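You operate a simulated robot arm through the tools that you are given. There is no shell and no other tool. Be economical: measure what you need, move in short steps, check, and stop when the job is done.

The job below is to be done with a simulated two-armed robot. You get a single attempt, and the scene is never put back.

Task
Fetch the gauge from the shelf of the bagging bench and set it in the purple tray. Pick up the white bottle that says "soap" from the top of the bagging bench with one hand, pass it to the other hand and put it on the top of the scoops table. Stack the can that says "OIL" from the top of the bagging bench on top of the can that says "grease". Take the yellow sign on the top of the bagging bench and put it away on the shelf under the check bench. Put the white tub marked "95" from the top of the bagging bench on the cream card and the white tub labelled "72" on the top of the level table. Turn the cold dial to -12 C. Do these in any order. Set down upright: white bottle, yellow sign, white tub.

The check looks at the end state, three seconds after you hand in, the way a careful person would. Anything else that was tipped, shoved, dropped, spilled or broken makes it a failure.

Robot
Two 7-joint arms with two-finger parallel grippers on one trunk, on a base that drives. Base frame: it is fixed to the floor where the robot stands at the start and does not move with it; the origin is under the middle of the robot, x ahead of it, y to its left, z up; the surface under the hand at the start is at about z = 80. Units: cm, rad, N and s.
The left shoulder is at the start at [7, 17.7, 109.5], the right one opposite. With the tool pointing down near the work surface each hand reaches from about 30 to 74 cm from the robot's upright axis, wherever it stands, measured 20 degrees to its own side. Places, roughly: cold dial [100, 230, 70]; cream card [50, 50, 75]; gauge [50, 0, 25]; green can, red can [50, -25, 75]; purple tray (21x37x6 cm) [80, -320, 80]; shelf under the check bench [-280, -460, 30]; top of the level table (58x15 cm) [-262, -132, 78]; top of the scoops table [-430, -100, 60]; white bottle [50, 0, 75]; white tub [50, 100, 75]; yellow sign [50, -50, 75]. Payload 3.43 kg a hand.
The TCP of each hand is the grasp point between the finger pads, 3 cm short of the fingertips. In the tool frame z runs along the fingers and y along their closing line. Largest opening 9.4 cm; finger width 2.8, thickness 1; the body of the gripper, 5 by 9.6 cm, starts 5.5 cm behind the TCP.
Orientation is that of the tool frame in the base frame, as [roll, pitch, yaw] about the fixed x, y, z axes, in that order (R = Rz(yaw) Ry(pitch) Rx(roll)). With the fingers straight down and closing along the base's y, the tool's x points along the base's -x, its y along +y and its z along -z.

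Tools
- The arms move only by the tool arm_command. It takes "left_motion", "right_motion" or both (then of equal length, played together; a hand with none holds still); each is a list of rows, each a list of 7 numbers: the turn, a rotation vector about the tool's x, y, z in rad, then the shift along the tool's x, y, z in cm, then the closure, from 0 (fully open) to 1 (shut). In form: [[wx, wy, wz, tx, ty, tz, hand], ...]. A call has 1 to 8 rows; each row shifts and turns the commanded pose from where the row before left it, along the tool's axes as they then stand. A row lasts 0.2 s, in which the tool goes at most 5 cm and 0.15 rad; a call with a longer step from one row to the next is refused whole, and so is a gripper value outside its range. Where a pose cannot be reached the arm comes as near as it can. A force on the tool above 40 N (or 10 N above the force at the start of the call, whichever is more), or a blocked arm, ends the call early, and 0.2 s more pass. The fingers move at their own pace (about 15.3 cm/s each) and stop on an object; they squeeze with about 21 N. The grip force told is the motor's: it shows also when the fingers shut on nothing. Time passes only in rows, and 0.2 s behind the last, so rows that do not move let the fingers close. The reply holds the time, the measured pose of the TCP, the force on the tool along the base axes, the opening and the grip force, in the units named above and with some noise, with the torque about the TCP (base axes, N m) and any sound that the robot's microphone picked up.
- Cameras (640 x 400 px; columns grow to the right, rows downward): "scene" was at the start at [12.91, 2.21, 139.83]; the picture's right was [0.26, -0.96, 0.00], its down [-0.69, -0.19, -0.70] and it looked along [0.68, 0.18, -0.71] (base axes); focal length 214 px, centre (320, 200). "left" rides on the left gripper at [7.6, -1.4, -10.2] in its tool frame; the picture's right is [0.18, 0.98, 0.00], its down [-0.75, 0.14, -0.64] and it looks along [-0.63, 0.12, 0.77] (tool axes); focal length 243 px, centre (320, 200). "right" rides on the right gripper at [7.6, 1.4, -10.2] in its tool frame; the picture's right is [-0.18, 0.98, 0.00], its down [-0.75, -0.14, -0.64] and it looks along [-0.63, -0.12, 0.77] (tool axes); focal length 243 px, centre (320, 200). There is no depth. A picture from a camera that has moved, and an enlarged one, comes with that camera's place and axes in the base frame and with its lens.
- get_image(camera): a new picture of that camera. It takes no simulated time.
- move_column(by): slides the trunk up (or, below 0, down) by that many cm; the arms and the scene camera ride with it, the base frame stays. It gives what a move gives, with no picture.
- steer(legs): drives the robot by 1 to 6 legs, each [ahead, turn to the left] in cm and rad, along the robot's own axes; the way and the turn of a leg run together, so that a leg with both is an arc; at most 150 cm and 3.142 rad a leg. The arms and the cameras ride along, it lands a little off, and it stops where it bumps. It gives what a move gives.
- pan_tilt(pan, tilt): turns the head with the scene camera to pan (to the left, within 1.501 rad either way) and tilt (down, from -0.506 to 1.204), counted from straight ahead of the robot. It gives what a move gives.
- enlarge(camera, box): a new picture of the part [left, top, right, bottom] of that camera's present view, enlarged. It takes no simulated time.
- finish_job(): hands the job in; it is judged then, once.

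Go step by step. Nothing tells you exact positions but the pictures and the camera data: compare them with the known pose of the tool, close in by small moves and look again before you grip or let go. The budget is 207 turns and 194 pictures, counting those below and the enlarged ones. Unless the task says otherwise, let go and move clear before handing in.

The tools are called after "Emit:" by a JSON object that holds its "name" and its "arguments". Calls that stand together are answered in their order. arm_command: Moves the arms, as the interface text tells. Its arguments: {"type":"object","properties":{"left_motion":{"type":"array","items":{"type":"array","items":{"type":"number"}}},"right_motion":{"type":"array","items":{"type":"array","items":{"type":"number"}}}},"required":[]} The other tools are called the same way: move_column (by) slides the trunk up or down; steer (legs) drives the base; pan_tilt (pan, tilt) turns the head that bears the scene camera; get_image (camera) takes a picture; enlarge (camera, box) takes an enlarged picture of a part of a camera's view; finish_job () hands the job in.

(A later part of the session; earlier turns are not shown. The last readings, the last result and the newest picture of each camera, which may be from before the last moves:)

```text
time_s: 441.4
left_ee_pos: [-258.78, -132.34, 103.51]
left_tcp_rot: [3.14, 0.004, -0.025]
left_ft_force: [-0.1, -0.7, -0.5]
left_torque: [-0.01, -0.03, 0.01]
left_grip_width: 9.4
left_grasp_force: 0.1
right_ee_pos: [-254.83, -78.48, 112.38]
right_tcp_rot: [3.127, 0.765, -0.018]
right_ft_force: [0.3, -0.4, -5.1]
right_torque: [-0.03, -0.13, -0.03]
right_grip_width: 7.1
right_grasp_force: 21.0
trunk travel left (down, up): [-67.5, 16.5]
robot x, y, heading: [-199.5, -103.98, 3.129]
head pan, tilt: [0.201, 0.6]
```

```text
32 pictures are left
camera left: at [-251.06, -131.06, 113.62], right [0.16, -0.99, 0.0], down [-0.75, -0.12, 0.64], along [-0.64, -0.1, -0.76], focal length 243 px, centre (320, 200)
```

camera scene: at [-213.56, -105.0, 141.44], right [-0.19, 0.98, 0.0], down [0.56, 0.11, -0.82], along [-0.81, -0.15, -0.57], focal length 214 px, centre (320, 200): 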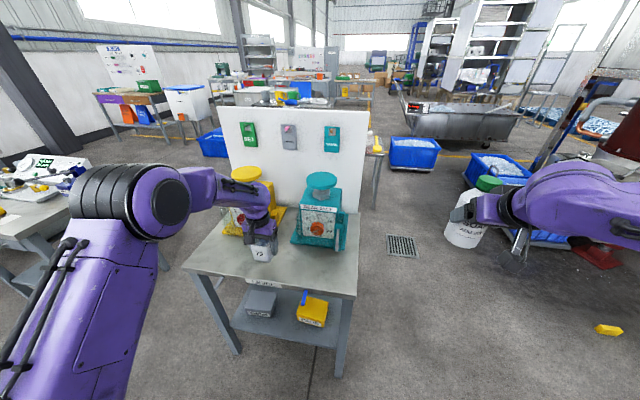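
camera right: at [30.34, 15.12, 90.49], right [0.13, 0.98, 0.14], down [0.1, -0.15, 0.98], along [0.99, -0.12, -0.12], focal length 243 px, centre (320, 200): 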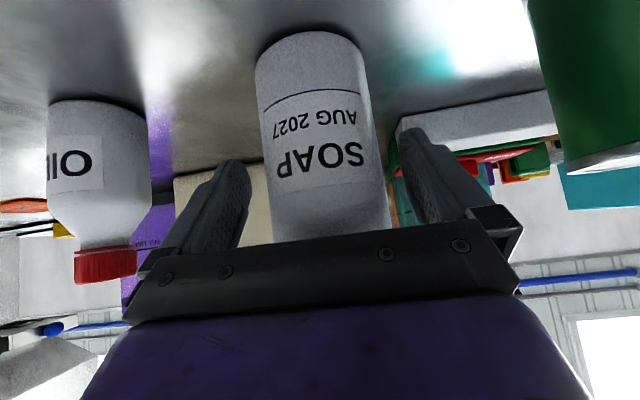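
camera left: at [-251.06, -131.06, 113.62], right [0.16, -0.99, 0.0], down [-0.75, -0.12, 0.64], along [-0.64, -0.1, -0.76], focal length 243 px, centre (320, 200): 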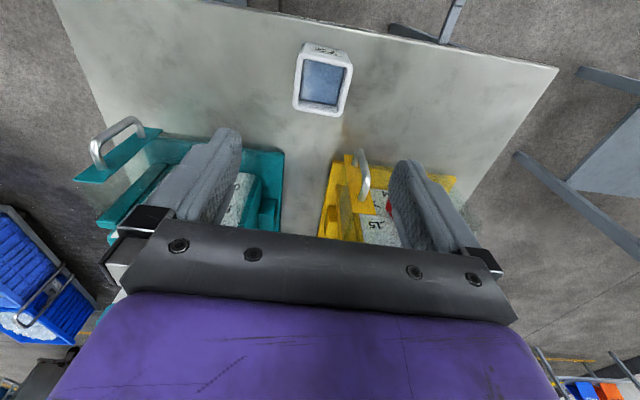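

Tub 72 stands on the level table. Now back off for the hand-over; I'll flip the left hand half a turn about its axis so its camera stays clear of the right wrist.

Emit:
{"name": "steer", "arguments": {"legs": [[-50, 0]]}}

Emit:
{"name": "arm_command", "arguments": {"left_motion": [[0, 0, -0.145, 0, 0, 0, 0], [0, 0, -0.145, 0, 0, 0, 0], [0, 0, -0.145, 0, 0, 0, 0], [0, 0, -0.145, 0, 0, 0, 0], [0, 0, -0.145, 0, 0, 0, 0], [0, 0, -0.145, 0, 0, 0, 0], [0, 0, -0.145, 0, 0, 0, 0], [0, 0, -0.145, 0, 0, 0, 0]]}}

Emit:
{"name": "arm_command", "arguments": {"left_motion": [[0, 0, -0.145, 0, 0, 0, 0], [0, 0, -0.145, 0, 0, 0, 0], [0, 0, -0.145, 0, 0, 0, 0], [0, 0, -0.145, 0, 0, 0, 0], [0, 0, -0.145, 0, 0, 0, 0], [0, 0, -0.145, 0, 0, 0, 0], [0, 0, -0.145, 0, 0, 0, 0], [0, 0, -0.145, 0, 0, 0, 0]]}}

Emit:
{"name": "arm_command", "arguments": {"left_motion": [[0, 0, -0.145, 0, 0, 0, 0], [0, 0, -0.145, 0, 0, 0, 0], [0, 0, -0.145, 0, 0, 0, 0], [0, 0, -0.145, 0, 0, 0, 0], [0, 0, -0.12, 0, 0, 0, 0], [0, 0, -0.12, 0, 0, 0, 0], [0, 0, 0, 0, 0, 0, 0]]}}

```text
time_s: 444.4
left_ee_pos: [-208.39, -132.44, 103.38]
left_tcp_rot: [3.138, 0.003, -0.037]
left_ft_force: [-0.3, 0.1, -1.1]
left_torque: [0.0, -0.03, 0.01]
left_grip_width: 9.41
left_grasp_force: 0.0
right_ee_pos: [-203.63, -78.71, 112.48]
right_tcp_rot: [3.126, 0.762, -0.031]
right_ft_force: [0.3, 1.3, -5.2]
right_torque: [0.0, -0.17, 0.01]
right_grip_width: 7.07
right_grasp_force: 21.0
trunk travel left (down, up): [-67.5, 16.5]
robot x, y, heading: [-149.05, -104.5, 3.113]
head pan, tilt: [0.201, 0.6]
```

```text
time_s: 446.2
left_ee_pos: [-208.38, -132.41, 103.55]
left_tcp_rot: [-3.139, 0.003, 1.124]
left_ft_force: [-0.3, 0.5, 0.1]
left_torque: [0.02, 0.03, 0.02]
left_grip_width: 9.41
left_grasp_force: 0.1
right_ee_pos: [-203.61, -78.74, 112.52]
right_tcp_rot: [3.125, 0.763, -0.03]
right_ft_force: [0.6, 0.5, -5.1]
right_torque: [-0.02, -0.16, 0.0]
right_grip_width: 7.07
right_grasp_force: 20.9
trunk travel left (down, up): [-67.5, 16.5]
robot x, y, heading: [-148.65, -104.52, 3.115]
head pan, tilt: [0.201, 0.6]
```

```text
time_s: 448.0
left_ee_pos: [-208.5, -132.42, 103.42]
left_tcp_rot: [-3.136, -0.001, 2.286]
left_ft_force: [-0.8, 0.6, -0.2]
left_torque: [-0.02, -0.03, -0.01]
left_grip_width: 9.41
left_grasp_force: 0.1
right_ee_pos: [-203.62, -78.68, 112.51]
right_tcp_rot: [3.126, 0.764, -0.031]
right_ft_force: [0.5, -0.3, -4.8]
right_torque: [0.0, -0.15, -0.03]
right_grip_width: 7.06
right_grasp_force: 21.0
trunk travel left (down, up): [-67.5, 16.5]
robot x, y, heading: [-148.98, -104.74, 3.111]
head pan, tilt: [0.201, 0.6]
```

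```text
time_s: 449.6
left_ee_pos: [-208.41, -132.51, 103.58]
left_tcp_rot: [-3.14, -0.003, 2.984]
left_ft_force: [0.7, -0.7, -0.2]
left_torque: [-0.01, 0.0, 0.02]
left_grip_width: 9.39
left_grasp_force: 0.1
left hand out of reach, approached as far as the arm can: row 6
right_ee_pos: [-203.59, -78.65, 112.51]
right_tcp_rot: [3.125, 0.767, -0.032]
right_ft_force: [-0.9, -0.5, -5.3]
right_torque: [-0.02, -0.13, -0.03]
right_grip_width: 7.09
right_grasp_force: 20.8
trunk travel left (down, up): [-67.5, 16.5]
robot x, y, heading: [-149.22, -104.12, 3.114]
head pan, tilt: [0.201, 0.6]
```

Emit:
{"name": "arm_command", "arguments": {"right_motion": [[0, 0, 0, 1.14, 4.05, 1.69, 1], [0, 0, 0, 1.14, 4.05, 1.69, 1], [0, 0, 0, 1.14, 4.05, 1.69, 1], [0, 0, 0, 1.14, 4.05, 1.69, 1], [0, 0, 0, 0, 0, 0, 1]], "left_motion": [[0, 0, 0.1, 0, 0, -4.7, 0.2], [0, 0, 0.1, 0, 0, -4.7, 0.2], [0, 0, 0, 0, 0, -4.7, 0.2], [0, 0, 0, 0, 0, -4.7, 0.2], [0, 0, 0, 0, 0, 0, 0.2]]}}

Emit:
{"name": "pan_tilt", "arguments": {"pan": 0.0, "tilt": 0.6}}

Emit:
{"name": "get_image", "arguments": {"camera": "scene"}}

```text
time_s: 450.8
left_ee_pos: [-208.39, -133.03, 113.96]
left_tcp_rot: [3.138, -0.008, 2.793]
left_ft_force: [-0.3, 0.6, -0.1]
left_torque: [0.0, 0.0, 0.02]
left_grip_width: 7.53
left_grasp_force: 0.1
left hand out of reach, approached as far as the arm can: row 3, 4
right_ee_pos: [-205.29, -94.87, 104.54]
right_tcp_rot: [3.125, 0.766, -0.034]
right_ft_force: [0.1, 1.8, -5.2]
right_torque: [0.0, -0.09, 0.0]
right_grip_width: 7.06
right_grasp_force: 21.4
trunk travel left (down, up): [-67.5, 16.5]
robot x, y, heading: [-149.02, -104.75, 3.118]
head pan, tilt: [0.201, 0.6]
```

```text
time_s: 451.6
left_ee_pos: [-208.3, -133.19, 113.82]
left_tcp_rot: [3.137, -0.009, 2.794]
left_ft_force: [0.6, 0.0, 0.0]
left_torque: [-0.02, 0.0, 0.02]
left_grip_width: 7.54
left_grasp_force: 0.0
right_ee_pos: [-205.26, -95.11, 104.5]
right_tcp_rot: [3.127, 0.767, -0.031]
right_ft_force: [-0.6, 0.5, -4.5]
right_torque: [0.03, -0.18, -0.01]
right_grip_width: 7.07
right_grasp_force: 20.6
trunk travel left (down, up): [-67.5, 16.5]
robot x, y, heading: [-149.21, -104.85, 3.119]
head pan, tilt: [0.0, 0.6]
```

```text
31 pictures are left
camera scene: at [-162.93, -104.06, 141.44], right [0.03, 1.0, 0.0], down [0.57, -0.01, -0.82], along [-0.82, 0.02, -0.57], focal length 214 px, centre (320, 200)
```

scene: 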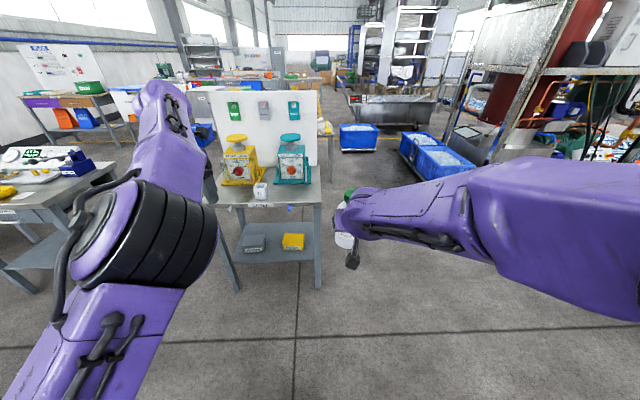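

Emit:
{"name": "arm_command", "arguments": {"right_motion": [[0, 0, 0, 2.77, 0, 2.88, 1], [0, 0, 0, 2.77, 0, 2.88, 1], [0, 0, 0, 2.77, 0, 2.88, 1], [0, 0, 0, 0, 0, 0, 1], [0, 0, 0, 0, 0, 0, 1], [0, 0, 0, 0, 0, 0, 1]], "left_motion": [[0, 0, 0, 0, 0, 1.5, 0.2], [0, 0, 0, -2, 4.2, 0, 0.2], [0, 0, 0, -2, 4.2, 0, 0.2], [0, 0, 0, -1, 4.2, 0, 0.2], [0, 0, 0, 0, 4.2, 0, 0.2], [0, 0, 0, 0, 0, 0, 0.2]]}}

Emit:
{"name": "get_image", "arguments": {"camera": "left"}}

Emit:
{"name": "get_image", "arguments": {"camera": "scene"}}

```text
time_s: 452.3
left_ee_pos: [-202.8, -129.22, 98.99]
left_tcp_rot: [3.028, 0.267, 2.803]
left_ft_force: [-0.5, 0.2, 0.3]
left_torque: [-0.03, -0.08, -0.02]
left_grip_width: 7.54
left_grasp_force: 0.0
right_ee_pos: [-205.15, -94.27, 94.1]
right_tcp_rot: [3.059, 0.705, -0.18]
right_ft_force: [0.5, 1.5, -7.2]
right_torque: [-0.07, -0.12, 0.0]
right_grip_width: 7.08
right_grasp_force: 20.9
trunk travel left (down, up): [-67.5, 16.5]
robot x, y, heading: [-148.96, -104.55, 3.117]
head pan, tilt: [0.0, 0.6]
stopped in row 3 (left hand): the arm was blocked; the commanded pose is now the measured one
```

```text
30 pictures are left
camera left: at [-212.96, -128.33, 106.47], right [0.13, 0.99, 0.06], down [0.55, -0.12, 0.83], along [0.83, -0.08, -0.56], focal length 243 px, centre (320, 200)
```

left: 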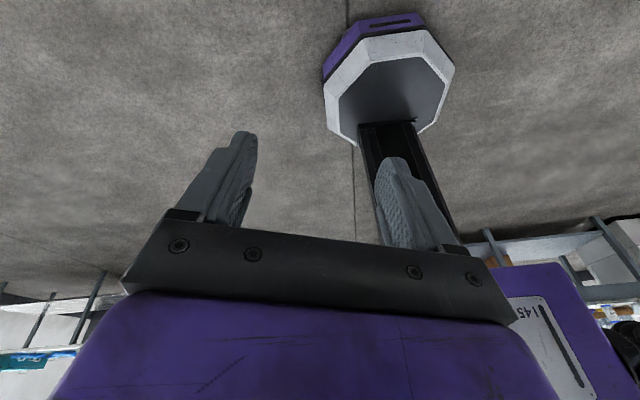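

```text
29 pictures are left
camera scene: at [-163.53, -103.79, 141.37], right [0.03, 1.0, 0.0], down [0.57, -0.02, -0.82], along [-0.82, 0.02, -0.57], focal length 214 px, centre (320, 200)
```

scene: 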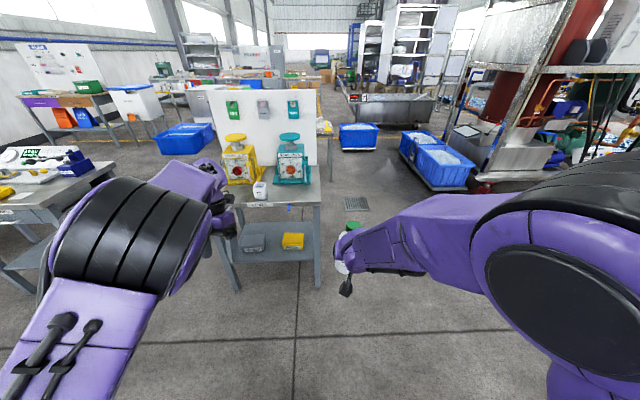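

The flipped left hand runs into its limits. Better: swing the right hand so it holds the bottle from the right side, and turn the left hand back so its camera is on its outer side.

Emit:
{"name": "arm_command", "arguments": {"right_motion": [[-0.087, -0.008, -0.1075, 0, 0, 0, 1], [-0.087, -0.008, -0.1075, 0, 0, 0, 1], [-0.087, -0.008, -0.1075, 0, 0, 0, 1], [-0.087, -0.008, -0.1075, 0, 0, 0, 1], [-0.087, -0.008, -0.1075, 0, 0, 0, 1], [-0.087, -0.008, -0.1075, 0, 0, 0, 1], [-0.087, -0.008, -0.1075, 0, 0, 0, 1], [-0.087, -0.008, -0.1075, 0, 0, 0, 1]], "left_motion": [[0.07, 0.12, 0, 0, 0, 0, 0.2], [0.04, 0.14, 0, 0, 0, 0, 0.2], [0, 0, 0.148, 0, 0, 0, 0.2], [0, 0, 0.148, 0, 0, 0, 0.2], [0, 0, 0.148, 0, 0, 0, 0.2], [0, 0, 0.148, 0, 0, 0, 0.2], [0, 0, 0.148, 0, 0, 0, 0.2], [0, 0, 0.148, 0, 0, 0, 0.2]]}}

Emit:
{"name": "arm_command", "arguments": {"left_motion": [[0, 0, 0.148, 0, 0, 0, 0.2], [0, 0, 0.148, 0, 0, 0, 0.2], [0, 0, 0.148, 0, 0, 0, 0.2], [0, 0, 0.148, 0, 0, 0, 0.2], [0, 0, 0.148, 0, 0, 0, 0.2], [0, 0, 0.148, 0, 0, 0, 0.2], [0, 0, 0.148, 0, 0, 0, 0.2], [0, 0, 0.148, 0, 0, 0, 0.2]]}}

Emit:
{"name": "arm_command", "arguments": {"left_motion": [[0, 0, 0.148, 0, 0, 0, 0.2], [0, 0, 0.148, 0, 0, 0, 0.2], [0, 0, 0.148, 0, 0, 0, 0.2], [0, 0, 0.148, 0, 0, 0, 0.2], [0, 0, 0.148, 0, 0, 0, 0.2], [0, 0, 0.148, 0, 0, 0, 0.2], [0, 0, 0, 0, 0, 0, 0.2]]}}

```text
time_s: 453.0
left_ee_pos: [-199.54, -129.89, 90.56]
left_tcp_rot: [3.066, 0.189, 2.81]
left_ft_force: [-0.4, 1.0, -1.3]
left_torque: [-0.04, -0.01, 0.0]
left_grip_width: 7.5
left_grasp_force: 0.0
right_ee_pos: [-204.73, -94.21, 94.23]
right_tcp_rot: [3.073, 0.735, 0.119]
right_ft_force: [0.0, 0.7, -4.7]
right_torque: [0.0, -0.17, 0.02]
right_grip_width: 7.06
right_grasp_force: 21.4
trunk travel left (down, up): [-67.5, 16.5]
robot x, y, heading: [-149.09, -104.85, 3.118]
head pan, tilt: [0.0, 0.6]
stopped in row 3 (left hand): the arm was blocked; the commanded pose is now the measured one
```

```text
time_s: 454.8
left_ee_pos: [-199.43, -130.15, 90.66]
left_tcp_rot: [2.942, 0.006, 1.624]
left_ft_force: [-0.6, 0.7, -0.4]
left_torque: [0.0, 0.01, 0.01]
left_grip_width: 7.51
left_grasp_force: 0.1
right_ee_pos: [-204.72, -94.66, 94.37]
right_tcp_rot: [3.075, 0.738, 0.125]
right_ft_force: [0.5, -0.9, -5.4]
right_torque: [0.02, -0.1, 0.0]
right_grip_width: 7.07
right_grasp_force: 21.1
trunk travel left (down, up): [-67.5, 16.5]
robot x, y, heading: [-148.98, -104.59, 3.121]
head pan, tilt: [0.0, 0.6]
```

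```text
time_s: 456.4
left_ee_pos: [-199.51, -130.1, 90.56]
left_tcp_rot: [3.012, -0.152, 0.747]
left_ft_force: [-0.2, 0.2, 0.1]
left_torque: [0.06, 0.0, -0.01]
left_grip_width: 7.52
left_grasp_force: 0.1
right_ee_pos: [-204.69, -94.63, 94.36]
right_tcp_rot: [3.079, 0.738, 0.123]
right_ft_force: [-0.1, 0.1, -5.7]
right_torque: [0.05, -0.14, 0.02]
right_grip_width: 7.03
right_grasp_force: 21.3
trunk travel left (down, up): [-67.5, 16.5]
robot x, y, heading: [-149.34, -104.34, 3.116]
head pan, tilt: [0.0, 0.6]
```

Emit:
{"name": "arm_command", "arguments": {"left_motion": [[0.065, -0.075, 0, 0, 0, 0, 0.2], [0.065, -0.075, 0, 0, 0, 0, 0.2], [0, 0, 0.148, 0, 0, 0, 0.2], [0, 0, 0.148, 0, 0, 0, 0.2], [0, 0, 0.148, 0, 0, 0, 0.2], [0, 0, 0.148, 0, 0, 0, 0.2], [0, 0, 0.148, 0, 0, 0, 0.2], [0, 0, 0.148, 0, 0, 0, 0.2]], "right_motion": [[-0.087, -0.005, -0.1065, 0, 0, 0, 1], [-0.087, -0.005, -0.1065, 0, 0, 0, 1], [-0.087, -0.005, -0.1065, 0, 0, 0, 1], [-0.087, -0.005, -0.1065, 0, 0, 0, 1], [-0.087, -0.005, -0.1065, 0, 0, 0, 1], [-0.087, -0.005, -0.1065, 0, 0, 0, 1], [0, 0, 0, 0, 0, 0, 1], [0, 0, 0, 0, 0, 0, 1]]}}

Emit:
{"name": "arm_command", "arguments": {"left_motion": [[0, 0, 0.148, 0, 0, 0, 0.2], [0, 0, 0.148, 0, 0, 0, 0.2], [0, 0, 0.148, 0, 0, 0, 0.2], [0, 0, 0.148, 0, 0, -4, 0.2], [0, 0, 0.148, 0, 0, -4, 0.2], [0, 0, 0.148, 0, 0, -4, 0.2], [0, 0, 0, 0, 0, -3, 0.2], [0, 0, 0, 0, 0, 0, 0.2]]}}

Emit:
{"name": "get_image", "arguments": {"camera": "scene"}}

```text
time_s: 458.2
left_ee_pos: [-199.43, -130.19, 90.66]
left_tcp_rot: [-3.14, -0.001, -0.151]
left_ft_force: [0.0, 0.0, 0.0]
left_torque: [0.0, 0.01, 0.0]
left_grip_width: 7.51
left_grasp_force: 0.0
right_ee_pos: [-204.63, -94.59, 94.44]
right_tcp_rot: [-3.112, 0.785, 1.011]
right_ft_force: [0.2, 0.0, -4.9]
right_torque: [0.09, -0.09, 0.0]
right_grip_width: 7.06
right_grasp_force: 21.0
trunk travel left (down, up): [-67.5, 16.5]
robot x, y, heading: [-149.12, -104.89, 3.115]
head pan, tilt: [0.0, 0.6]
```

```text
time_s: 460.0
left_ee_pos: [-199.69, -130.16, 105.63]
left_tcp_rot: [-3.14, 0.001, -1.038]
left_ft_force: [-0.5, 0.8, 0.8]
left_torque: [-0.02, 0.0, 0.0]
left_grip_width: 7.53
left_grasp_force: 0.1
right_ee_pos: [-204.82, -94.68, 94.35]
right_tcp_rot: [-3.113, 0.784, 1.008]
right_ft_force: [-0.3, 0.3, -4.4]
right_torque: [0.15, -0.07, -0.01]
right_grip_width: 7.07
right_grasp_force: 21.1
trunk travel left (down, up): [-67.5, 16.5]
robot x, y, heading: [-149.07, -104.47, 3.116]
head pan, tilt: [0.0, 0.6]
```

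```text
28 pictures are left
camera scene: at [-162.98, -104.09, 141.43], right [0.02, 1.0, 0.0], down [0.57, -0.01, -0.82], along [-0.82, 0.02, -0.57], focal length 214 px, centre (320, 200)
```

scene: 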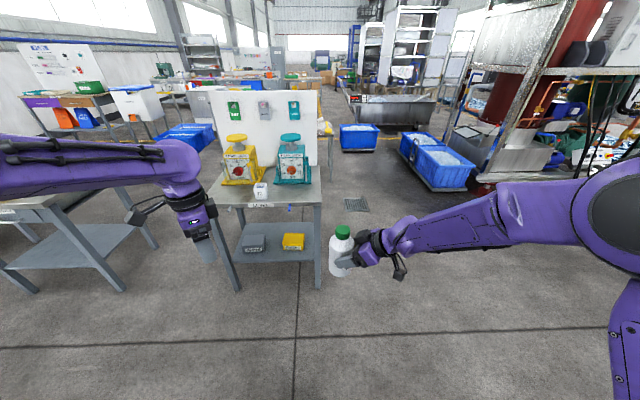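

The bottle now stands free on the right hand's side. Move the left hand up and toward it.

Emit:
{"name": "arm_command", "arguments": {"left_motion": [[0, 0, 0, 0, 0, -4, 0.3], [0, 0, 0, -4.33, -1.32, 0, 0.3], [0, 0, 0, -4.33, -1.32, 0, 0.3], [0, 0, 0, -4.33, -1.32, 0, 0.3], [0, 0, 0, -4.33, -1.32, 0, 0.3], [0, 0, 0, -4.33, -1.32, 0, 0.3], [0, 0, 0, 0, 0, 0, 0.3]]}}

Emit:
{"name": "get_image", "arguments": {"camera": "left"}}

Emit:
{"name": "get_image", "arguments": {"camera": "scene"}}

```text
time_s: 461.6
left_ee_pos: [-204.79, -108.09, 109.57]
left_tcp_rot: [-3.141, 0.001, -1.037]
left_ft_force: [0.2, -1.0, 0.5]
left_torque: [0.02, 0.0, 0.0]
left_grip_width: 6.56
left_grasp_force: 0.1
right_ee_pos: [-204.65, -94.69, 94.48]
right_tcp_rot: [-3.111, 0.783, 1.009]
right_ft_force: [0.1, -0.7, -5.1]
right_torque: [0.12, -0.09, 0.01]
right_grip_width: 7.06
right_grasp_force: 21.0
trunk travel left (down, up): [-67.5, 16.5]
robot x, y, heading: [-149.4, -104.35, 3.117]
head pan, tilt: [0.0, 0.6]
```

```text
27 pictures are left
camera left: at [-199.55, -114.0, 119.78], right [-0.75, -0.66, 0.0], down [-0.51, 0.58, 0.64], along [-0.42, 0.48, -0.77], focal length 243 px, centre (320, 200)
```

left: 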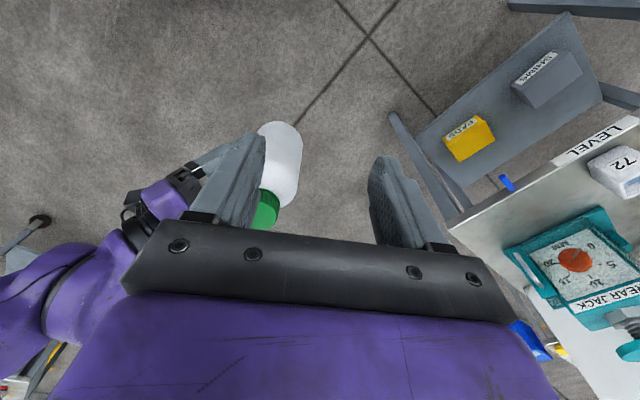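

```text
26 pictures are left
camera scene: at [-162.85, -104.19, 141.45], right [0.02, 1.0, 0.0], down [0.56, -0.01, -0.82], along [-0.82, 0.02, -0.57], focal length 214 px, centre (320, 200)
```

scene: 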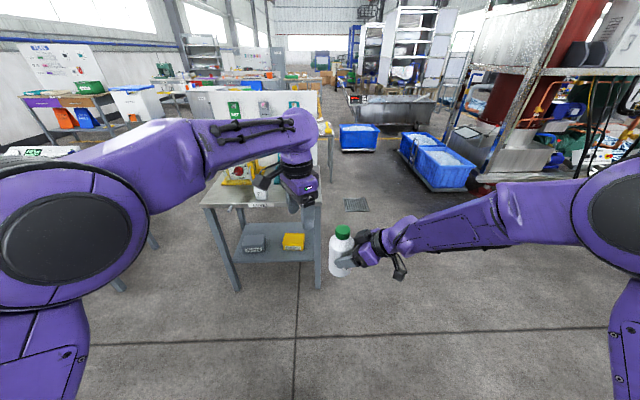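

Emit:
{"name": "enlarge", "arguments": {"camera": "scene", "box": [280, 170, 420, 290]}}

```text
3.33 times, centred on (350, 230) of scene
camera zoom: at [-162.85, -104.19, 141.45], right [0.02, 1.0, 0.0], down [0.56, -0.01, -0.82], along [-0.82, 0.02, -0.57], focal length 715 px, centre (220, 100)
```

zoom: 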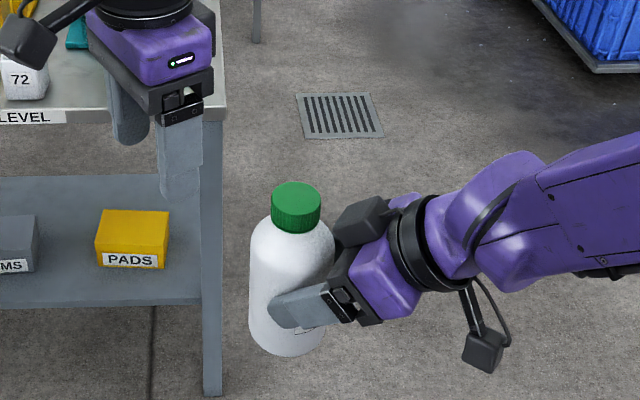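

Emit:
{"name": "arm_command", "arguments": {"right_motion": [[-0.098, 0, -0.1, 0, 0, 0, 1], [-0.098, 0, -0.1, 0, 0, 0, 1], [-0.098, 0, -0.1, 0, 0, 0, 1], [-0.098, 0, -0.1, 0, 0, 0, 1], [0, 0, 0, 0, 0, 0, 1]], "left_motion": [[0, 0, 0.135, 0, 0, 0, 0.3], [0, 0, 0.135, 0, 0, 0, 0.3], [0, 0, 0.135, 0, 0, 0, 0.3], [0, 0, 0.135, 0, 0, 0, 0.3], [0, 0, 0, 0, 0, 0, 0.3]]}}

Emit:
{"name": "get_image", "arguments": {"camera": "left"}}

Emit:
{"name": "enlarge", "arguments": {"camera": "scene", "box": [260, 150, 420, 290]}}

```text
time_s: 462.8
left_ee_pos: [-204.74, -108.06, 109.75]
left_tcp_rot: [-3.14, 0.001, -1.577]
left_ft_force: [0.3, 0.7, 0.5]
left_torque: [-0.01, -0.02, -0.05]
left_grip_width: 6.58
left_grasp_force: 0.1
right_ee_pos: [-204.67, -94.41, 94.36]
right_tcp_rot: [-3.111, 0.771, 1.573]
right_ft_force: [0.5, 0.3, -5.3]
right_torque: [0.18, 0.02, 0.01]
right_grip_width: 7.06
right_grasp_force: 20.9
trunk travel left (down, up): [-67.5, 16.5]
robot x, y, heading: [-148.94, -104.99, 3.117]
head pan, tilt: [0.0, 0.6]
```

```text
24 pictures are left
camera left: at [-203.29, -115.75, 119.78], right [-0.98, -0.18, 0.0], down [-0.14, 0.75, 0.64], along [-0.11, 0.63, -0.77], focal length 243 px, centre (320, 200)
```

left: 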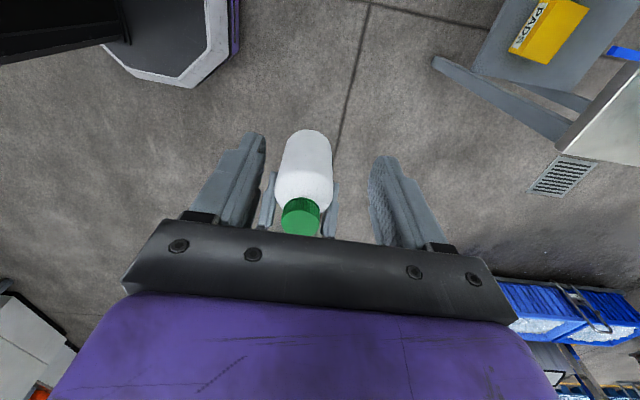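

```text
2.86 times, centred on (340, 220) of scene
camera zoom: at [-162.85, -104.04, 141.45], right [0.02, 1.0, 0.0], down [0.57, -0.01, -0.82], along [-0.82, 0.02, -0.57], focal length 613 px, centre (263, 143)
```

zoom: 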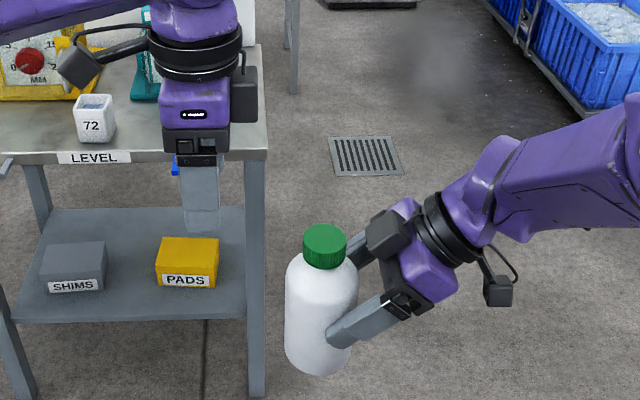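

Aligned: cap top is at about [-204.35,-97.2,101.3]. Move the left hand above it.

Emit:
{"name": "arm_command", "arguments": {"left_motion": [[0, 0, 0, -3.6, -0.1, 0, 0.3], [0, 0, 0, -3.6, -0.15, 0, 0.3], [0, 0, 0, -3.66, -0.15, 0, 0.3], [0, 0, 0, 0, 0, 2.5, 0.3], [0, 0, 0, 0, 0, 0, 0.3]]}}

Emit:
{"name": "get_image", "arguments": {"camera": "left"}}

Emit:
{"name": "enlarge", "arguments": {"camera": "scene", "box": [260, 150, 420, 290]}}

```text
time_s: 464.0
left_ee_pos: [-204.13, -97.2, 107.04]
left_tcp_rot: [-3.14, -0.001, -1.577]
left_ft_force: [0.7, 0.7, -0.1]
left_torque: [-0.03, 0.01, 0.03]
left_grip_width: 6.57
left_grasp_force: 0.0
right_ee_pos: [-204.72, -94.58, 94.46]
right_tcp_rot: [-3.111, 0.771, 1.571]
right_ft_force: [-0.2, 0.5, -6.4]
right_torque: [0.14, 0.01, 0.01]
right_grip_width: 7.08
right_grasp_force: 20.8
trunk travel left (down, up): [-67.5, 16.5]
robot x, y, heading: [-149.0, -104.53, 3.117]
head pan, tilt: [0.0, 0.6]
```

```text
22 pictures are left
camera left: at [-202.7, -104.83, 117.06], right [-0.98, -0.18, 0.0], down [-0.14, 0.75, 0.64], along [-0.11, 0.63, -0.77], focal length 243 px, centre (320, 200)
```

left: 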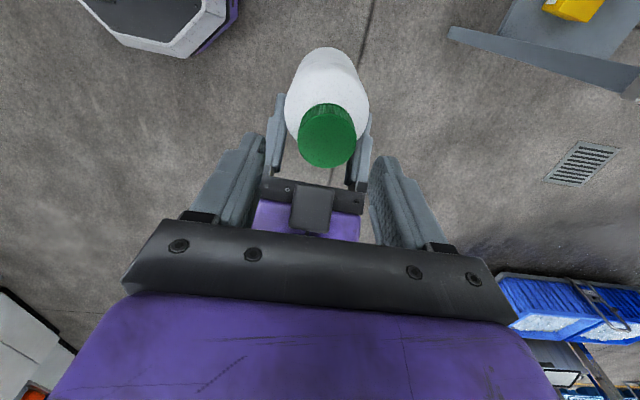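

```text
2.86 times, centred on (340, 220) of scene
camera zoom: at [-162.88, -104.06, 141.44], right [0.02, 1.0, 0.0], down [0.57, -0.01, -0.82], along [-0.82, 0.02, -0.57], focal length 613 px, centre (263, 143)
```

zoom: 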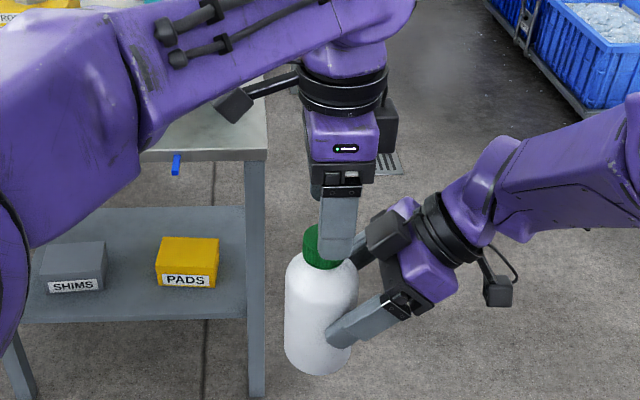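

Emit:
{"name": "arm_command", "arguments": {"left_motion": [[0, 0, 0, 0, 0.5, 2, 0.3], [0, 0, 0, 0, 0, 2, 0.3], [0, 0, 0, 0, 0, 1, 0.3], [0, 0, 0, 0, 0, 0, 0.3]]}}

Emit:
{"name": "get_image", "arguments": {"camera": "left"}}

```text
time_s: 465.0
left_ee_pos: [-204.91, -97.24, 101.92]
left_tcp_rot: [-3.139, 0.001, -1.575]
left_ft_force: [-0.8, 1.0, 0.6]
left_torque: [-0.02, 0.0, 0.03]
left_grip_width: 6.57
left_grasp_force: 0.1
right_ee_pos: [-204.71, -94.53, 94.3]
right_tcp_rot: [-3.112, 0.771, 1.569]
right_ft_force: [1.4, 0.0, -5.2]
right_torque: [0.16, -0.03, -0.01]
right_grip_width: 7.06
right_grasp_force: 20.8
trunk travel left (down, up): [-67.5, 16.5]
robot x, y, heading: [-149.29, -104.69, 3.118]
head pan, tilt: [0.0, 0.6]
```

```text
20 pictures are left
camera left: at [-203.44, -104.94, 112.12], right [-0.98, -0.18, 0.0], down [-0.14, 0.75, 0.64], along [-0.11, 0.63, -0.77], focal length 243 px, centre (320, 200)
```

left: 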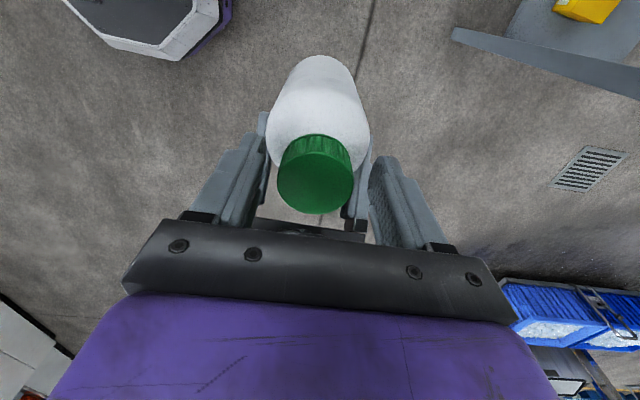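

Emit:
{"name": "arm_command", "arguments": {"left_motion": [[0, 0, 0, 0, 0, 0, 0.5], [0, 0, 0, 0, 0, 0, 1], [0, 0, 0, 0, 0, 0, 1], [0, 0, 0, 0, 0, 0, 1]]}}

Emit:
{"name": "get_image", "arguments": {"camera": "left"}}

```text
time_s: 466.0
left_ee_pos: [-204.87, -97.22, 102.04]
left_tcp_rot: [-3.137, 0.001, -1.576]
left_ft_force: [15.6, -2.3, 4.9]
left_torque: [0.06, -0.64, 0.05]
left_grip_width: 3.97
left_grasp_force: 21.7
right_ee_pos: [-204.7, -94.43, 94.39]
right_tcp_rot: [-3.109, 0.772, 1.569]
right_ft_force: [-15.4, 1.4, -10.4]
right_torque: [0.15, -0.49, -0.5]
right_grip_width: 7.06
right_grasp_force: 21.0
trunk travel left (down, up): [-67.5, 16.5]
robot x, y, heading: [-149.28, -104.77, 3.115]
head pan, tilt: [0.0, 0.6]
```

```text
19 pictures are left
camera left: at [-203.41, -104.91, 112.13], right [-0.98, -0.18, 0.0], down [-0.14, 0.75, 0.64], along [-0.11, 0.63, -0.77], focal length 243 px, centre (320, 200)
```

left: 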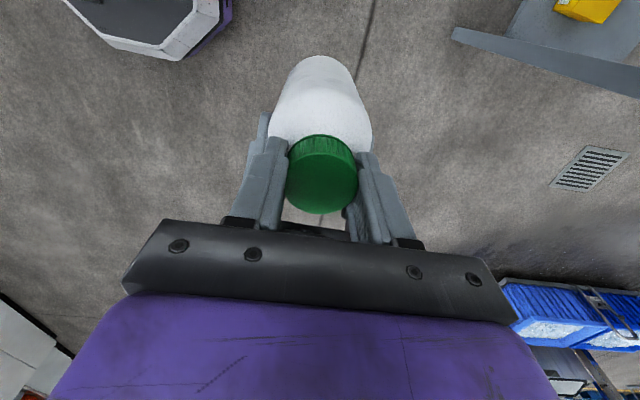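

Emit:
{"name": "arm_command", "arguments": {"left_motion": [[0, 0, 0, 0, -0.25, 0, 1], [0, 0, 0, 0, 0, 0, 1], [0, 0, 0, 0, 0, 0, 1], [0, 0, 0, 0, 0, 0, 1], [0, 0, 0, 0, 0, 0, 1]], "right_motion": [[0, 0, 0, 0, 0, 0, 1], [0, 0, 0, 0, 0, 0, 0.2], [0, 0, 0, 0, 0, 0, 0.1], [0, 0, 0, 0, 0, 0, 0], [0, 0, 0, 0, 0, 0, 0]]}}

Emit:
{"name": "arm_command", "arguments": {"right_motion": [[0, 0, 0, 0.7, 0, -0.7, 0], [0, 0, 0, 2, 0, -2, 0], [0, 0, 0, 2.5, 0, -2.5, 0], [0, 0, 0, 2.5, 0, -2.5, 0], [0, 0, 0, 2.5, 0, -2.5, 0], [0, 0, 0, 2.5, 0, -2.5, 0], [0, 0, 0, 0, 0, 0, 0]]}}

Emit:
{"name": "get_image", "arguments": {"camera": "scene"}}

```text
time_s: 467.2
left_ee_pos: [-204.62, -97.2, 101.93]
left_tcp_rot: [-3.14, 0.0, -1.576]
left_ft_force: [0.6, -0.1, 0.5]
left_torque: [-0.01, -0.02, -0.04]
left_grip_width: 3.96
left_grasp_force: 20.8
right_ee_pos: [-204.75, -94.57, 94.36]
right_tcp_rot: [-3.114, 0.771, 1.569]
right_ft_force: [0.5, -0.2, 1.4]
right_torque: [0.02, 0.01, 0.03]
right_grip_width: 9.4
right_grasp_force: 0.0
trunk travel left (down, up): [-67.5, 16.5]
robot x, y, heading: [-148.96, -104.62, 3.119]
head pan, tilt: [0.0, 0.6]
```

```text
time_s: 468.8
left_ee_pos: [-204.64, -97.41, 102.02]
left_tcp_rot: [-3.14, 0.001, -1.575]
left_ft_force: [0.2, 0.1, 0.7]
left_torque: [-0.01, 0.02, -0.01]
left_grip_width: 3.99
left_grasp_force: 21.2
right_ee_pos: [-204.24, -76.53, 94.42]
right_tcp_rot: [-3.111, 0.771, 1.57]
right_ft_force: [-0.1, -0.5, -0.5]
right_torque: [0.03, -0.01, 0.0]
right_grip_width: 9.4
right_grasp_force: 0.1
trunk travel left (down, up): [-67.5, 16.5]
robot x, y, heading: [-149.22, -104.42, 3.117]
head pan, tilt: [0.0, 0.6]
```

```text
18 pictures are left
camera scene: at [-162.91, -104.14, 141.44], right [0.02, 1.0, 0.0], down [0.57, -0.01, -0.82], along [-0.82, 0.02, -0.57], focal length 214 px, centre (320, 200)
```

scene: 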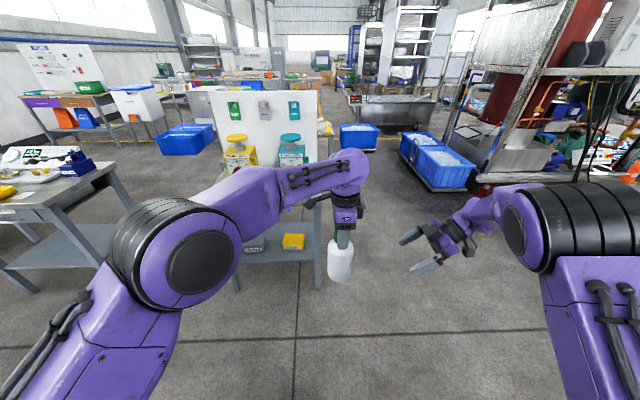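

Emit:
{"name": "enlarge", "arguments": {"camera": "scene", "box": [270, 170, 480, 300]}}

```text
3.05 times, centred on (375, 235) of scene
camera zoom: at [-162.91, -104.14, 141.44], right [0.02, 1.0, 0.0], down [0.57, -0.01, -0.82], along [-0.82, 0.02, -0.57], focal length 654 px, centre (152, 93)
```

zoom: 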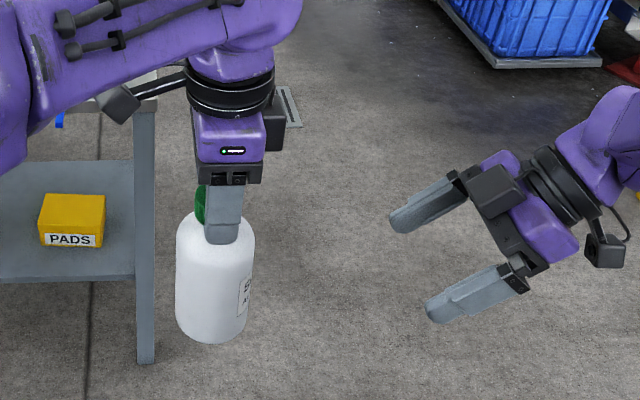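

The left hand has the bottle. Now drive around the level table toward the scoops table.

Emit:
{"name": "steer", "arguments": {"legs": [[0, -0.627], [114, 0], [0, 0.65], [110, 0]]}}

Emit:
{"name": "pan_tilt", "arguments": {"pan": 0.5, "tilt": 0.6}}

Emit:
{"name": "get_image", "arguments": {"camera": "scene"}}

```text
time_s: 483.2
left_ee_pos: [-403.67, -32.26, 102.21]
left_tcp_rot: [-3.141, 0.002, -1.539]
left_ft_force: [0.0, 0.6, -5.8]
left_torque: [-0.01, 0.0, -0.01]
left_grip_width: 3.96
left_grasp_force: 20.8
right_ee_pos: [-404.01, -11.71, 94.67]
right_tcp_rot: [-3.11, 0.772, 1.612]
right_ft_force: [-0.3, 0.3, -0.1]
right_torque: [0.02, -0.01, 0.01]
right_grip_width: 9.4
right_grasp_force: 0.0
trunk travel left (down, up): [-67.5, 16.5]
robot x, y, heading: [-347.67, -37.62, -3.122]
head pan, tilt: [0.0, 0.6]
```

```text
time_s: 484.2
left_ee_pos: [-403.76, -34.7, 102.4]
left_tcp_rot: [-3.14, 0.027, -1.539]
left_ft_force: [-0.5, -0.6, -4.7]
left_torque: [-0.05, 0.01, 0.02]
left_grip_width: 3.96
left_grasp_force: 21.0
right_ee_pos: [-403.98, -13.95, 95.03]
right_tcp_rot: [-3.113, 0.744, 1.61]
right_ft_force: [-0.7, -0.1, 0.4]
right_torque: [-0.02, -0.02, -0.01]
right_grip_width: 9.38
right_grasp_force: 0.1
trunk travel left (down, up): [-67.5, 16.5]
robot x, y, heading: [-347.85, -37.58, -3.123]
head pan, tilt: [0.499, 0.6]
```

```text
16 pictures are left
camera scene: at [-360.5, -38.37, 141.81], right [-0.49, 0.87, -0.02], down [0.49, 0.26, -0.83], along [-0.72, -0.42, -0.56], focal length 214 px, centre (320, 200)
```

scene: 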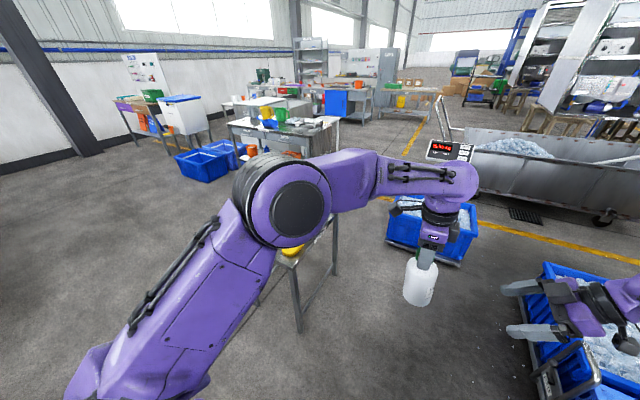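

Emit:
{"name": "pan_tilt", "arguments": {"pan": 0.9, "tilt": 0.7}}

Emit:
{"name": "get_image", "arguments": {"camera": "scene"}}

```text
time_s: 485.0
left_ee_pos: [-403.79, -34.72, 102.29]
left_tcp_rot: [-3.139, 0.024, -1.539]
left_ft_force: [0.8, -0.1, -6.5]
left_torque: [-0.08, -0.03, -0.04]
left_grip_width: 3.97
left_grasp_force: 21.1
right_ee_pos: [-404.06, -13.81, 95.1]
right_tcp_rot: [-3.112, 0.745, 1.607]
right_ft_force: [0.5, 1.3, -0.1]
right_torque: [0.02, 0.0, 0.0]
right_grip_width: 9.41
right_grasp_force: 0.0
trunk travel left (down, up): [-67.5, 16.5]
robot x, y, heading: [-347.48, -37.58, -3.124]
head pan, tilt: [0.901, 0.7]
```

```text
15 pictures are left
camera scene: at [-358.08, -40.6, 141.0], right [-0.79, 0.61, -0.02], down [0.39, 0.49, -0.78], along [-0.46, -0.62, -0.63], focal length 214 px, centre (320, 200)
```

scene: 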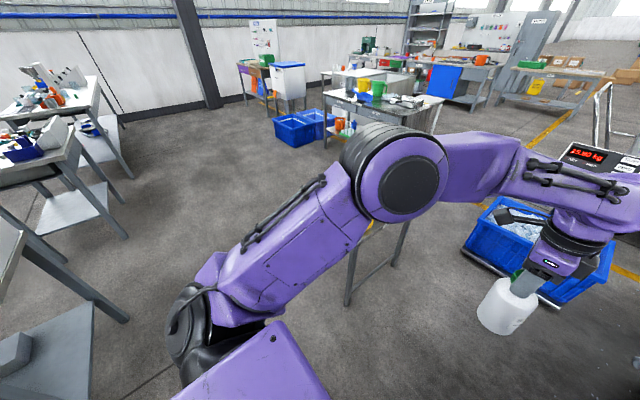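

Emit:
{"name": "get_image", "arguments": {"camera": "right"}}

```text
14 pictures are left
camera right: at [-402.65, -1.21, 97.25], right [0.99, -0.12, 0.1], down [-0.12, -0.12, 0.99], along [-0.1, -0.99, -0.13], focal length 243 px, centre (320, 200)
```

right: 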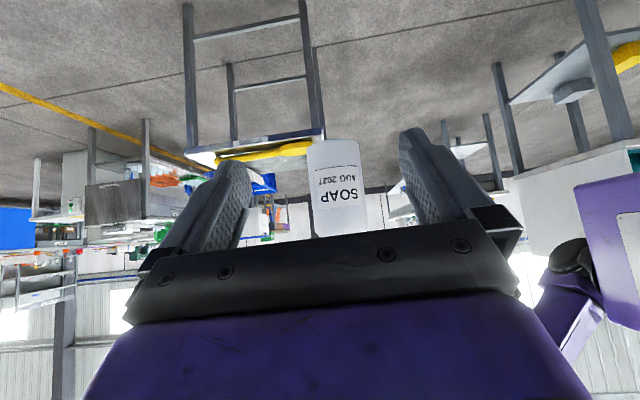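

The robot is standing partly on a floor drain, which explains the slight lean. The table's east part looks free around [-419,-112]; I approach it diagonally.

Emit:
{"name": "arm_command", "arguments": {"right_motion": [[0, 0, 0, 2.5, 0, -2.5, 0], [0, 0, 0, 2.5, 0, -2.5, 0], [0, 0, 0, -2.5, 0, -2.5, 0], [0, 0, 0, -2.5, 0, -2.5, 0], [0, 0, 0, 0, 0, 0, 0]]}}

Emit:
{"name": "steer", "arguments": {"legs": [[0, 0.97], [25, 0], [0, -0.21]]}}

Emit:
{"name": "pan_tilt", "arguments": {"pan": -0.15, "tilt": 0.75}}

Emit:
{"name": "get_image", "arguments": {"camera": "scene"}}

```text
time_s: 486.2
left_ee_pos: [-403.88, -34.48, 102.13]
left_tcp_rot: [-3.138, 0.026, -1.538]
left_ft_force: [0.9, -0.6, -5.6]
left_torque: [-0.01, 0.02, 0.0]
left_grip_width: 3.94
left_grasp_force: 20.7
right_ee_pos: [-404.13, -7.12, 102.35]
right_tcp_rot: [-3.112, 0.747, 1.607]
right_ft_force: [-0.2, 0.3, -1.2]
right_torque: [-0.04, -0.02, 0.01]
right_grip_width: 9.4
right_grasp_force: 0.1
trunk travel left (down, up): [-67.5, 16.5]
robot x, y, heading: [-348.08, -37.29, -3.123]
head pan, tilt: [0.901, 0.7]
```

```text
time_s: 491.3
left_ee_pos: [-403.39, -95.8, 102.1]
left_tcp_rot: [-3.14, 0.024, -0.768]
left_ft_force: [-0.7, 0.3, -5.3]
left_torque: [-0.03, -0.07, -0.01]
left_grip_width: 3.97
left_grasp_force: 21.3
right_ee_pos: [-423.0, -76.17, 102.3]
right_tcp_rot: [-3.115, 0.746, 2.378]
right_ft_force: [0.3, 0.2, -1.0]
right_torque: [0.01, -0.03, -0.02]
right_grip_width: 9.4
right_grasp_force: 0.0
trunk travel left (down, up): [-67.5, 16.5]
robot x, y, heading: [-361.43, -58.66, -2.357]
head pan, tilt: [0.901, 0.7]
```

```text
time_s: 492.6
left_ee_pos: [-403.51, -95.72, 101.98]
left_tcp_rot: [-3.141, 0.025, -0.768]
left_ft_force: [0.2, -0.1, -5.4]
left_torque: [-0.03, 0.01, 0.03]
left_grip_width: 3.93
left_grasp_force: 20.4
right_ee_pos: [-423.01, -76.21, 102.19]
right_tcp_rot: [-3.113, 0.745, 2.378]
right_ft_force: [0.2, -0.8, -0.6]
right_torque: [0.02, 0.0, 0.0]
right_grip_width: 9.4
right_grasp_force: 0.0
trunk travel left (down, up): [-67.5, 16.5]
robot x, y, heading: [-361.62, -59.07, -2.353]
head pan, tilt: [-0.15, 0.75]
```

```text
13 pictures are left
camera scene: at [-371.7, -67.2, 140.15], right [-0.59, 0.8, 0.0], down [0.55, 0.41, -0.73], along [-0.59, -0.43, -0.68], focal length 214 px, centre (320, 200)
```

scene: 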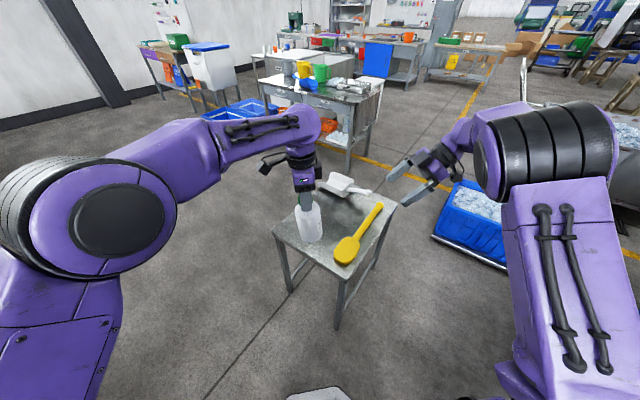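

The table's clear spot is confirmed at about [-420,-110]. Drive 17 cm closer and shift the left hand over it.

Emit:
{"name": "steer", "arguments": {"legs": [[17, 0]]}}

Emit:
{"name": "arm_command", "arguments": {"left_motion": [[0, -0.024, 0, -0.8, 2.3, 4, 1], [0, 0, 0, -0.8, 2.4, 4, 1], [0, 0, 0, 0, 0, 4, 1], [0, 0, 0, 0, 0, 0, 1]]}}

Emit:
{"name": "get_image", "arguments": {"camera": "scene"}}

Emit:
{"name": "get_image", "arguments": {"camera": "left"}}

```text
time_s: 494.2
left_ee_pos: [-413.08, -105.13, 103.65]
left_tcp_rot: [3.106, 0.02, -0.768]
left_ft_force: [0.3, -0.2, -4.7]
left_torque: [0.01, -0.06, 0.03]
left_grip_width: 3.92
left_grasp_force: 20.7
right_ee_pos: [-432.31, -85.62, 103.87]
right_tcp_rot: [-3.059, 0.745, 2.418]
right_ft_force: [0.8, 0.5, -0.7]
right_torque: [0.02, -0.03, -0.02]
right_grip_width: 9.42
right_grasp_force: 0.0
trunk travel left (down, up): [-67.5, 16.5]
robot x, y, heading: [-373.51, -70.52, -2.355]
head pan, tilt: [-0.15, 0.75]
stopped in leg 1: the robot was blocked; the commanded pose is now the measured one
```

```text
time_s: 495.2
left_ee_pos: [-418.3, -107.3, 91.57]
left_tcp_rot: [3.106, 0.048, -0.768]
left_ft_force: [-0.5, -0.2, -5.1]
left_torque: [0.0, -0.07, 0.01]
left_grip_width: 3.94
left_grasp_force: 21.0
right_ee_pos: [-432.32, -85.75, 103.89]
right_tcp_rot: [-3.059, 0.746, 2.418]
right_ft_force: [0.3, -0.1, -0.3]
right_torque: [0.02, -0.02, 0.05]
right_grip_width: 9.39
right_grasp_force: 0.0
trunk travel left (down, up): [-67.5, 16.5]
robot x, y, heading: [-373.39, -70.26, -2.35]
head pan, tilt: [-0.15, 0.75]
```

```text
12 pictures are left
camera scene: at [-385.27, -80.8, 140.19], right [-0.6, 0.8, 0.0], down [0.56, 0.42, -0.72], along [-0.58, -0.43, -0.7], focal length 214 px, centre (320, 200)
```

scene: 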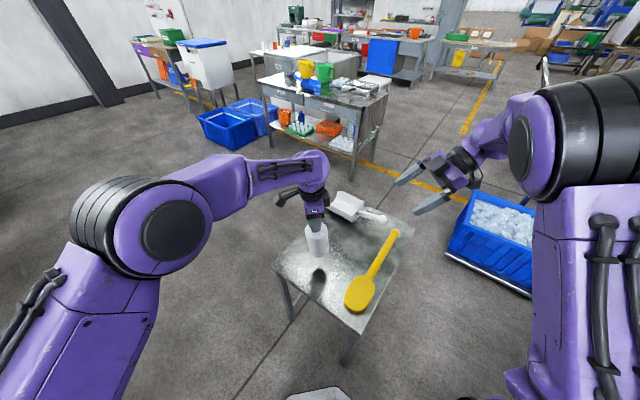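

```text
11 pictures are left
camera left: at [-411.11, -111.65, 101.42], right [-0.55, -0.84, 0.03], down [-0.6, 0.42, 0.68], along [-0.58, 0.36, -0.73], focal length 243 px, centre (320, 200)
```

left: 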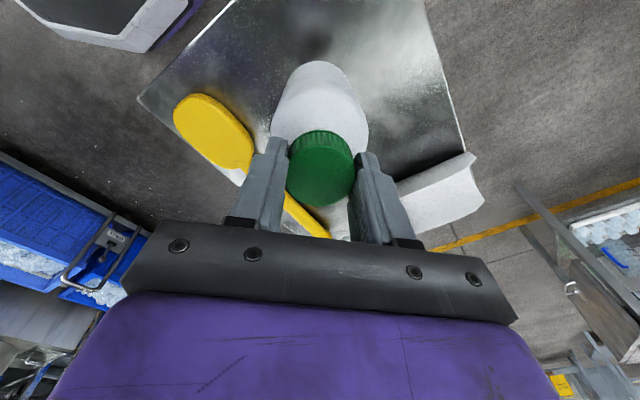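

Emit:
{"name": "steer", "arguments": {"legs": [[-4, 0]]}}

Emit:
{"name": "arm_command", "arguments": {"left_motion": [[0, 0, 0, 0, 0, 0, 1]]}}

```text
time_s: 496.1
left_ee_pos: [-415.56, -104.68, 91.69]
left_tcp_rot: [3.108, 0.048, -0.766]
left_ft_force: [-0.3, 0.3, -5.9]
left_torque: [-0.04, -0.06, 0.02]
left_grip_width: 3.94
left_grasp_force: 20.2
right_ee_pos: [-429.62, -83.15, 103.83]
right_tcp_rot: [-3.061, 0.744, 2.417]
right_ft_force: [-0.3, -0.2, 0.1]
right_torque: [0.0, 0.0, 0.01]
right_grip_width: 9.42
right_grasp_force: 0.1
trunk travel left (down, up): [-67.5, 16.5]
robot x, y, heading: [-370.75, -67.83, -2.35]
head pan, tilt: [-0.15, 0.75]
```

```text
time_s: 496.5
left_ee_pos: [-414.5, -103.55, 92.25]
left_tcp_rot: [3.093, 0.046, -0.764]
left_ft_force: [-0.5, -0.1, -5.2]
left_torque: [0.01, -0.08, 0.03]
left_grip_width: 3.95
left_grasp_force: 20.9
right_ee_pos: [-428.28, -81.85, 104.44]
right_tcp_rot: [-3.04, 0.746, 2.433]
right_ft_force: [-0.1, -0.7, 0.3]
right_torque: [0.0, 0.0, 0.07]
right_grip_width: 9.41
right_grasp_force: 0.0
trunk travel left (down, up): [-67.5, 16.5]
robot x, y, heading: [-370.57, -68.29, -2.352]
head pan, tilt: [-0.15, 0.75]
```

Emit:
{"name": "arm_command", "arguments": {"left_motion": [[0.048, 0.046, 0, 0.3, 2, 2, 1], [0, 0, 0, 0.3, 2, 2, 1], [0, 0, 0, 0.3, 2, 2, 1], [0, 0, 0, 0, 0, 2, 1], [0, 0, 0, 0, 0, 0, 1], [0, 0, 0, 0, 0, 0, 1]]}}

Emit:
{"name": "get_image", "arguments": {"camera": "scene"}}

```text
time_s: 497.9
left_ee_pos: [-419.11, -108.91, 84.4]
left_tcp_rot: [3.142, -0.001, -0.766]
left_ft_force: [0.2, -0.2, -4.5]
left_torque: [-0.03, -0.02, -0.03]
left_grip_width: 3.95
left_grasp_force: 21.2
right_ee_pos: [-428.37, -81.77, 104.54]
right_tcp_rot: [-3.037, 0.747, 2.434]
right_ft_force: [-0.9, 0.3, -0.7]
right_torque: [-0.01, 0.0, -0.03]
right_grip_width: 9.42
right_grasp_force: 0.0
trunk travel left (down, up): [-67.5, 16.5]
robot x, y, heading: [-370.35, -68.13, -2.351]
head pan, tilt: [-0.15, 0.75]
```

```text
10 pictures are left
camera scene: at [-382.42, -77.97, 140.2], right [-0.6, 0.8, 0.0], down [0.56, 0.42, -0.72], along [-0.58, -0.43, -0.69], focal length 214 px, centre (320, 200)
```

scene: 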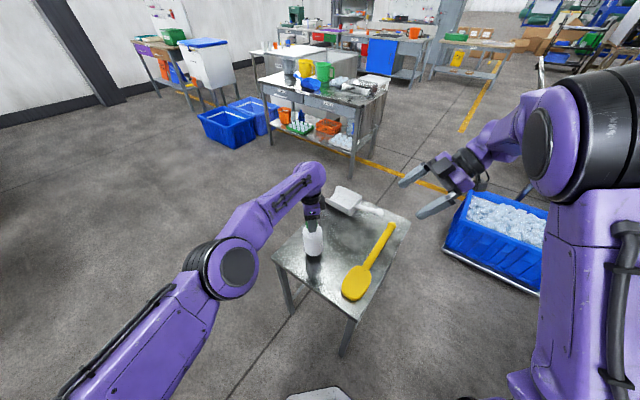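

Emit:
{"name": "arm_command", "arguments": {"left_motion": [[0, 0, 0, 0, 0, 2, 1], [0, 0, 0, 0, 0, 2, 1], [0, 0, 0, 0, 0, 1, 1], [0, 0, 0, 0, 0, 0, 1]]}}

Emit:
{"name": "enlarge", "arguments": {"camera": "scene", "box": [260, 190, 400, 310]}}

```text
time_s: 498.9
left_ee_pos: [-418.17, -108.33, 81.1]
left_tcp_rot: [3.137, 0.005, -0.763]
left_ft_force: [-6.4, -0.7, 18.9]
left_torque: [-0.13, 0.41, 0.0]
left_grip_width: 3.94
left_grasp_force: 21.0
left hand out of reach, approached as far as the arm can: row 2
right_ee_pos: [-428.24, -81.65, 104.73]
right_tcp_rot: [-3.036, 0.745, 2.434]
right_ft_force: [0.0, 0.8, -0.5]
right_torque: [0.01, -0.01, -0.01]
right_grip_width: 9.41
right_grasp_force: 0.0
trunk travel left (down, up): [-67.5, 16.5]
robot x, y, heading: [-370.26, -67.86, -2.353]
head pan, tilt: [-0.15, 0.75]
```

```text
3.33 times, centred on (330, 250) of scene
camera zoom: at [-382.22, -77.81, 140.26], right [-0.6, 0.8, 0.0], down [0.56, 0.41, -0.72], along [-0.58, -0.43, -0.69], focal length 715 px, centre (287, 33)
```

zoom: 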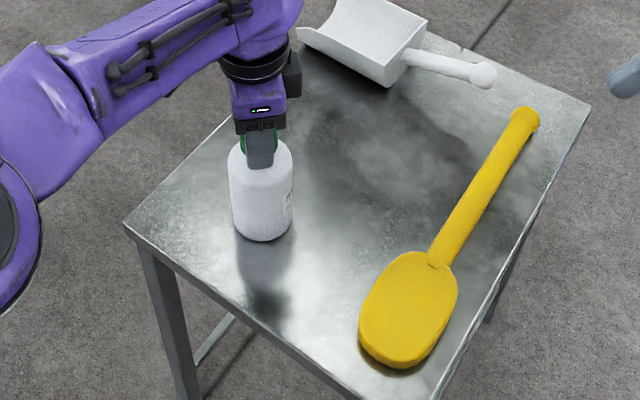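

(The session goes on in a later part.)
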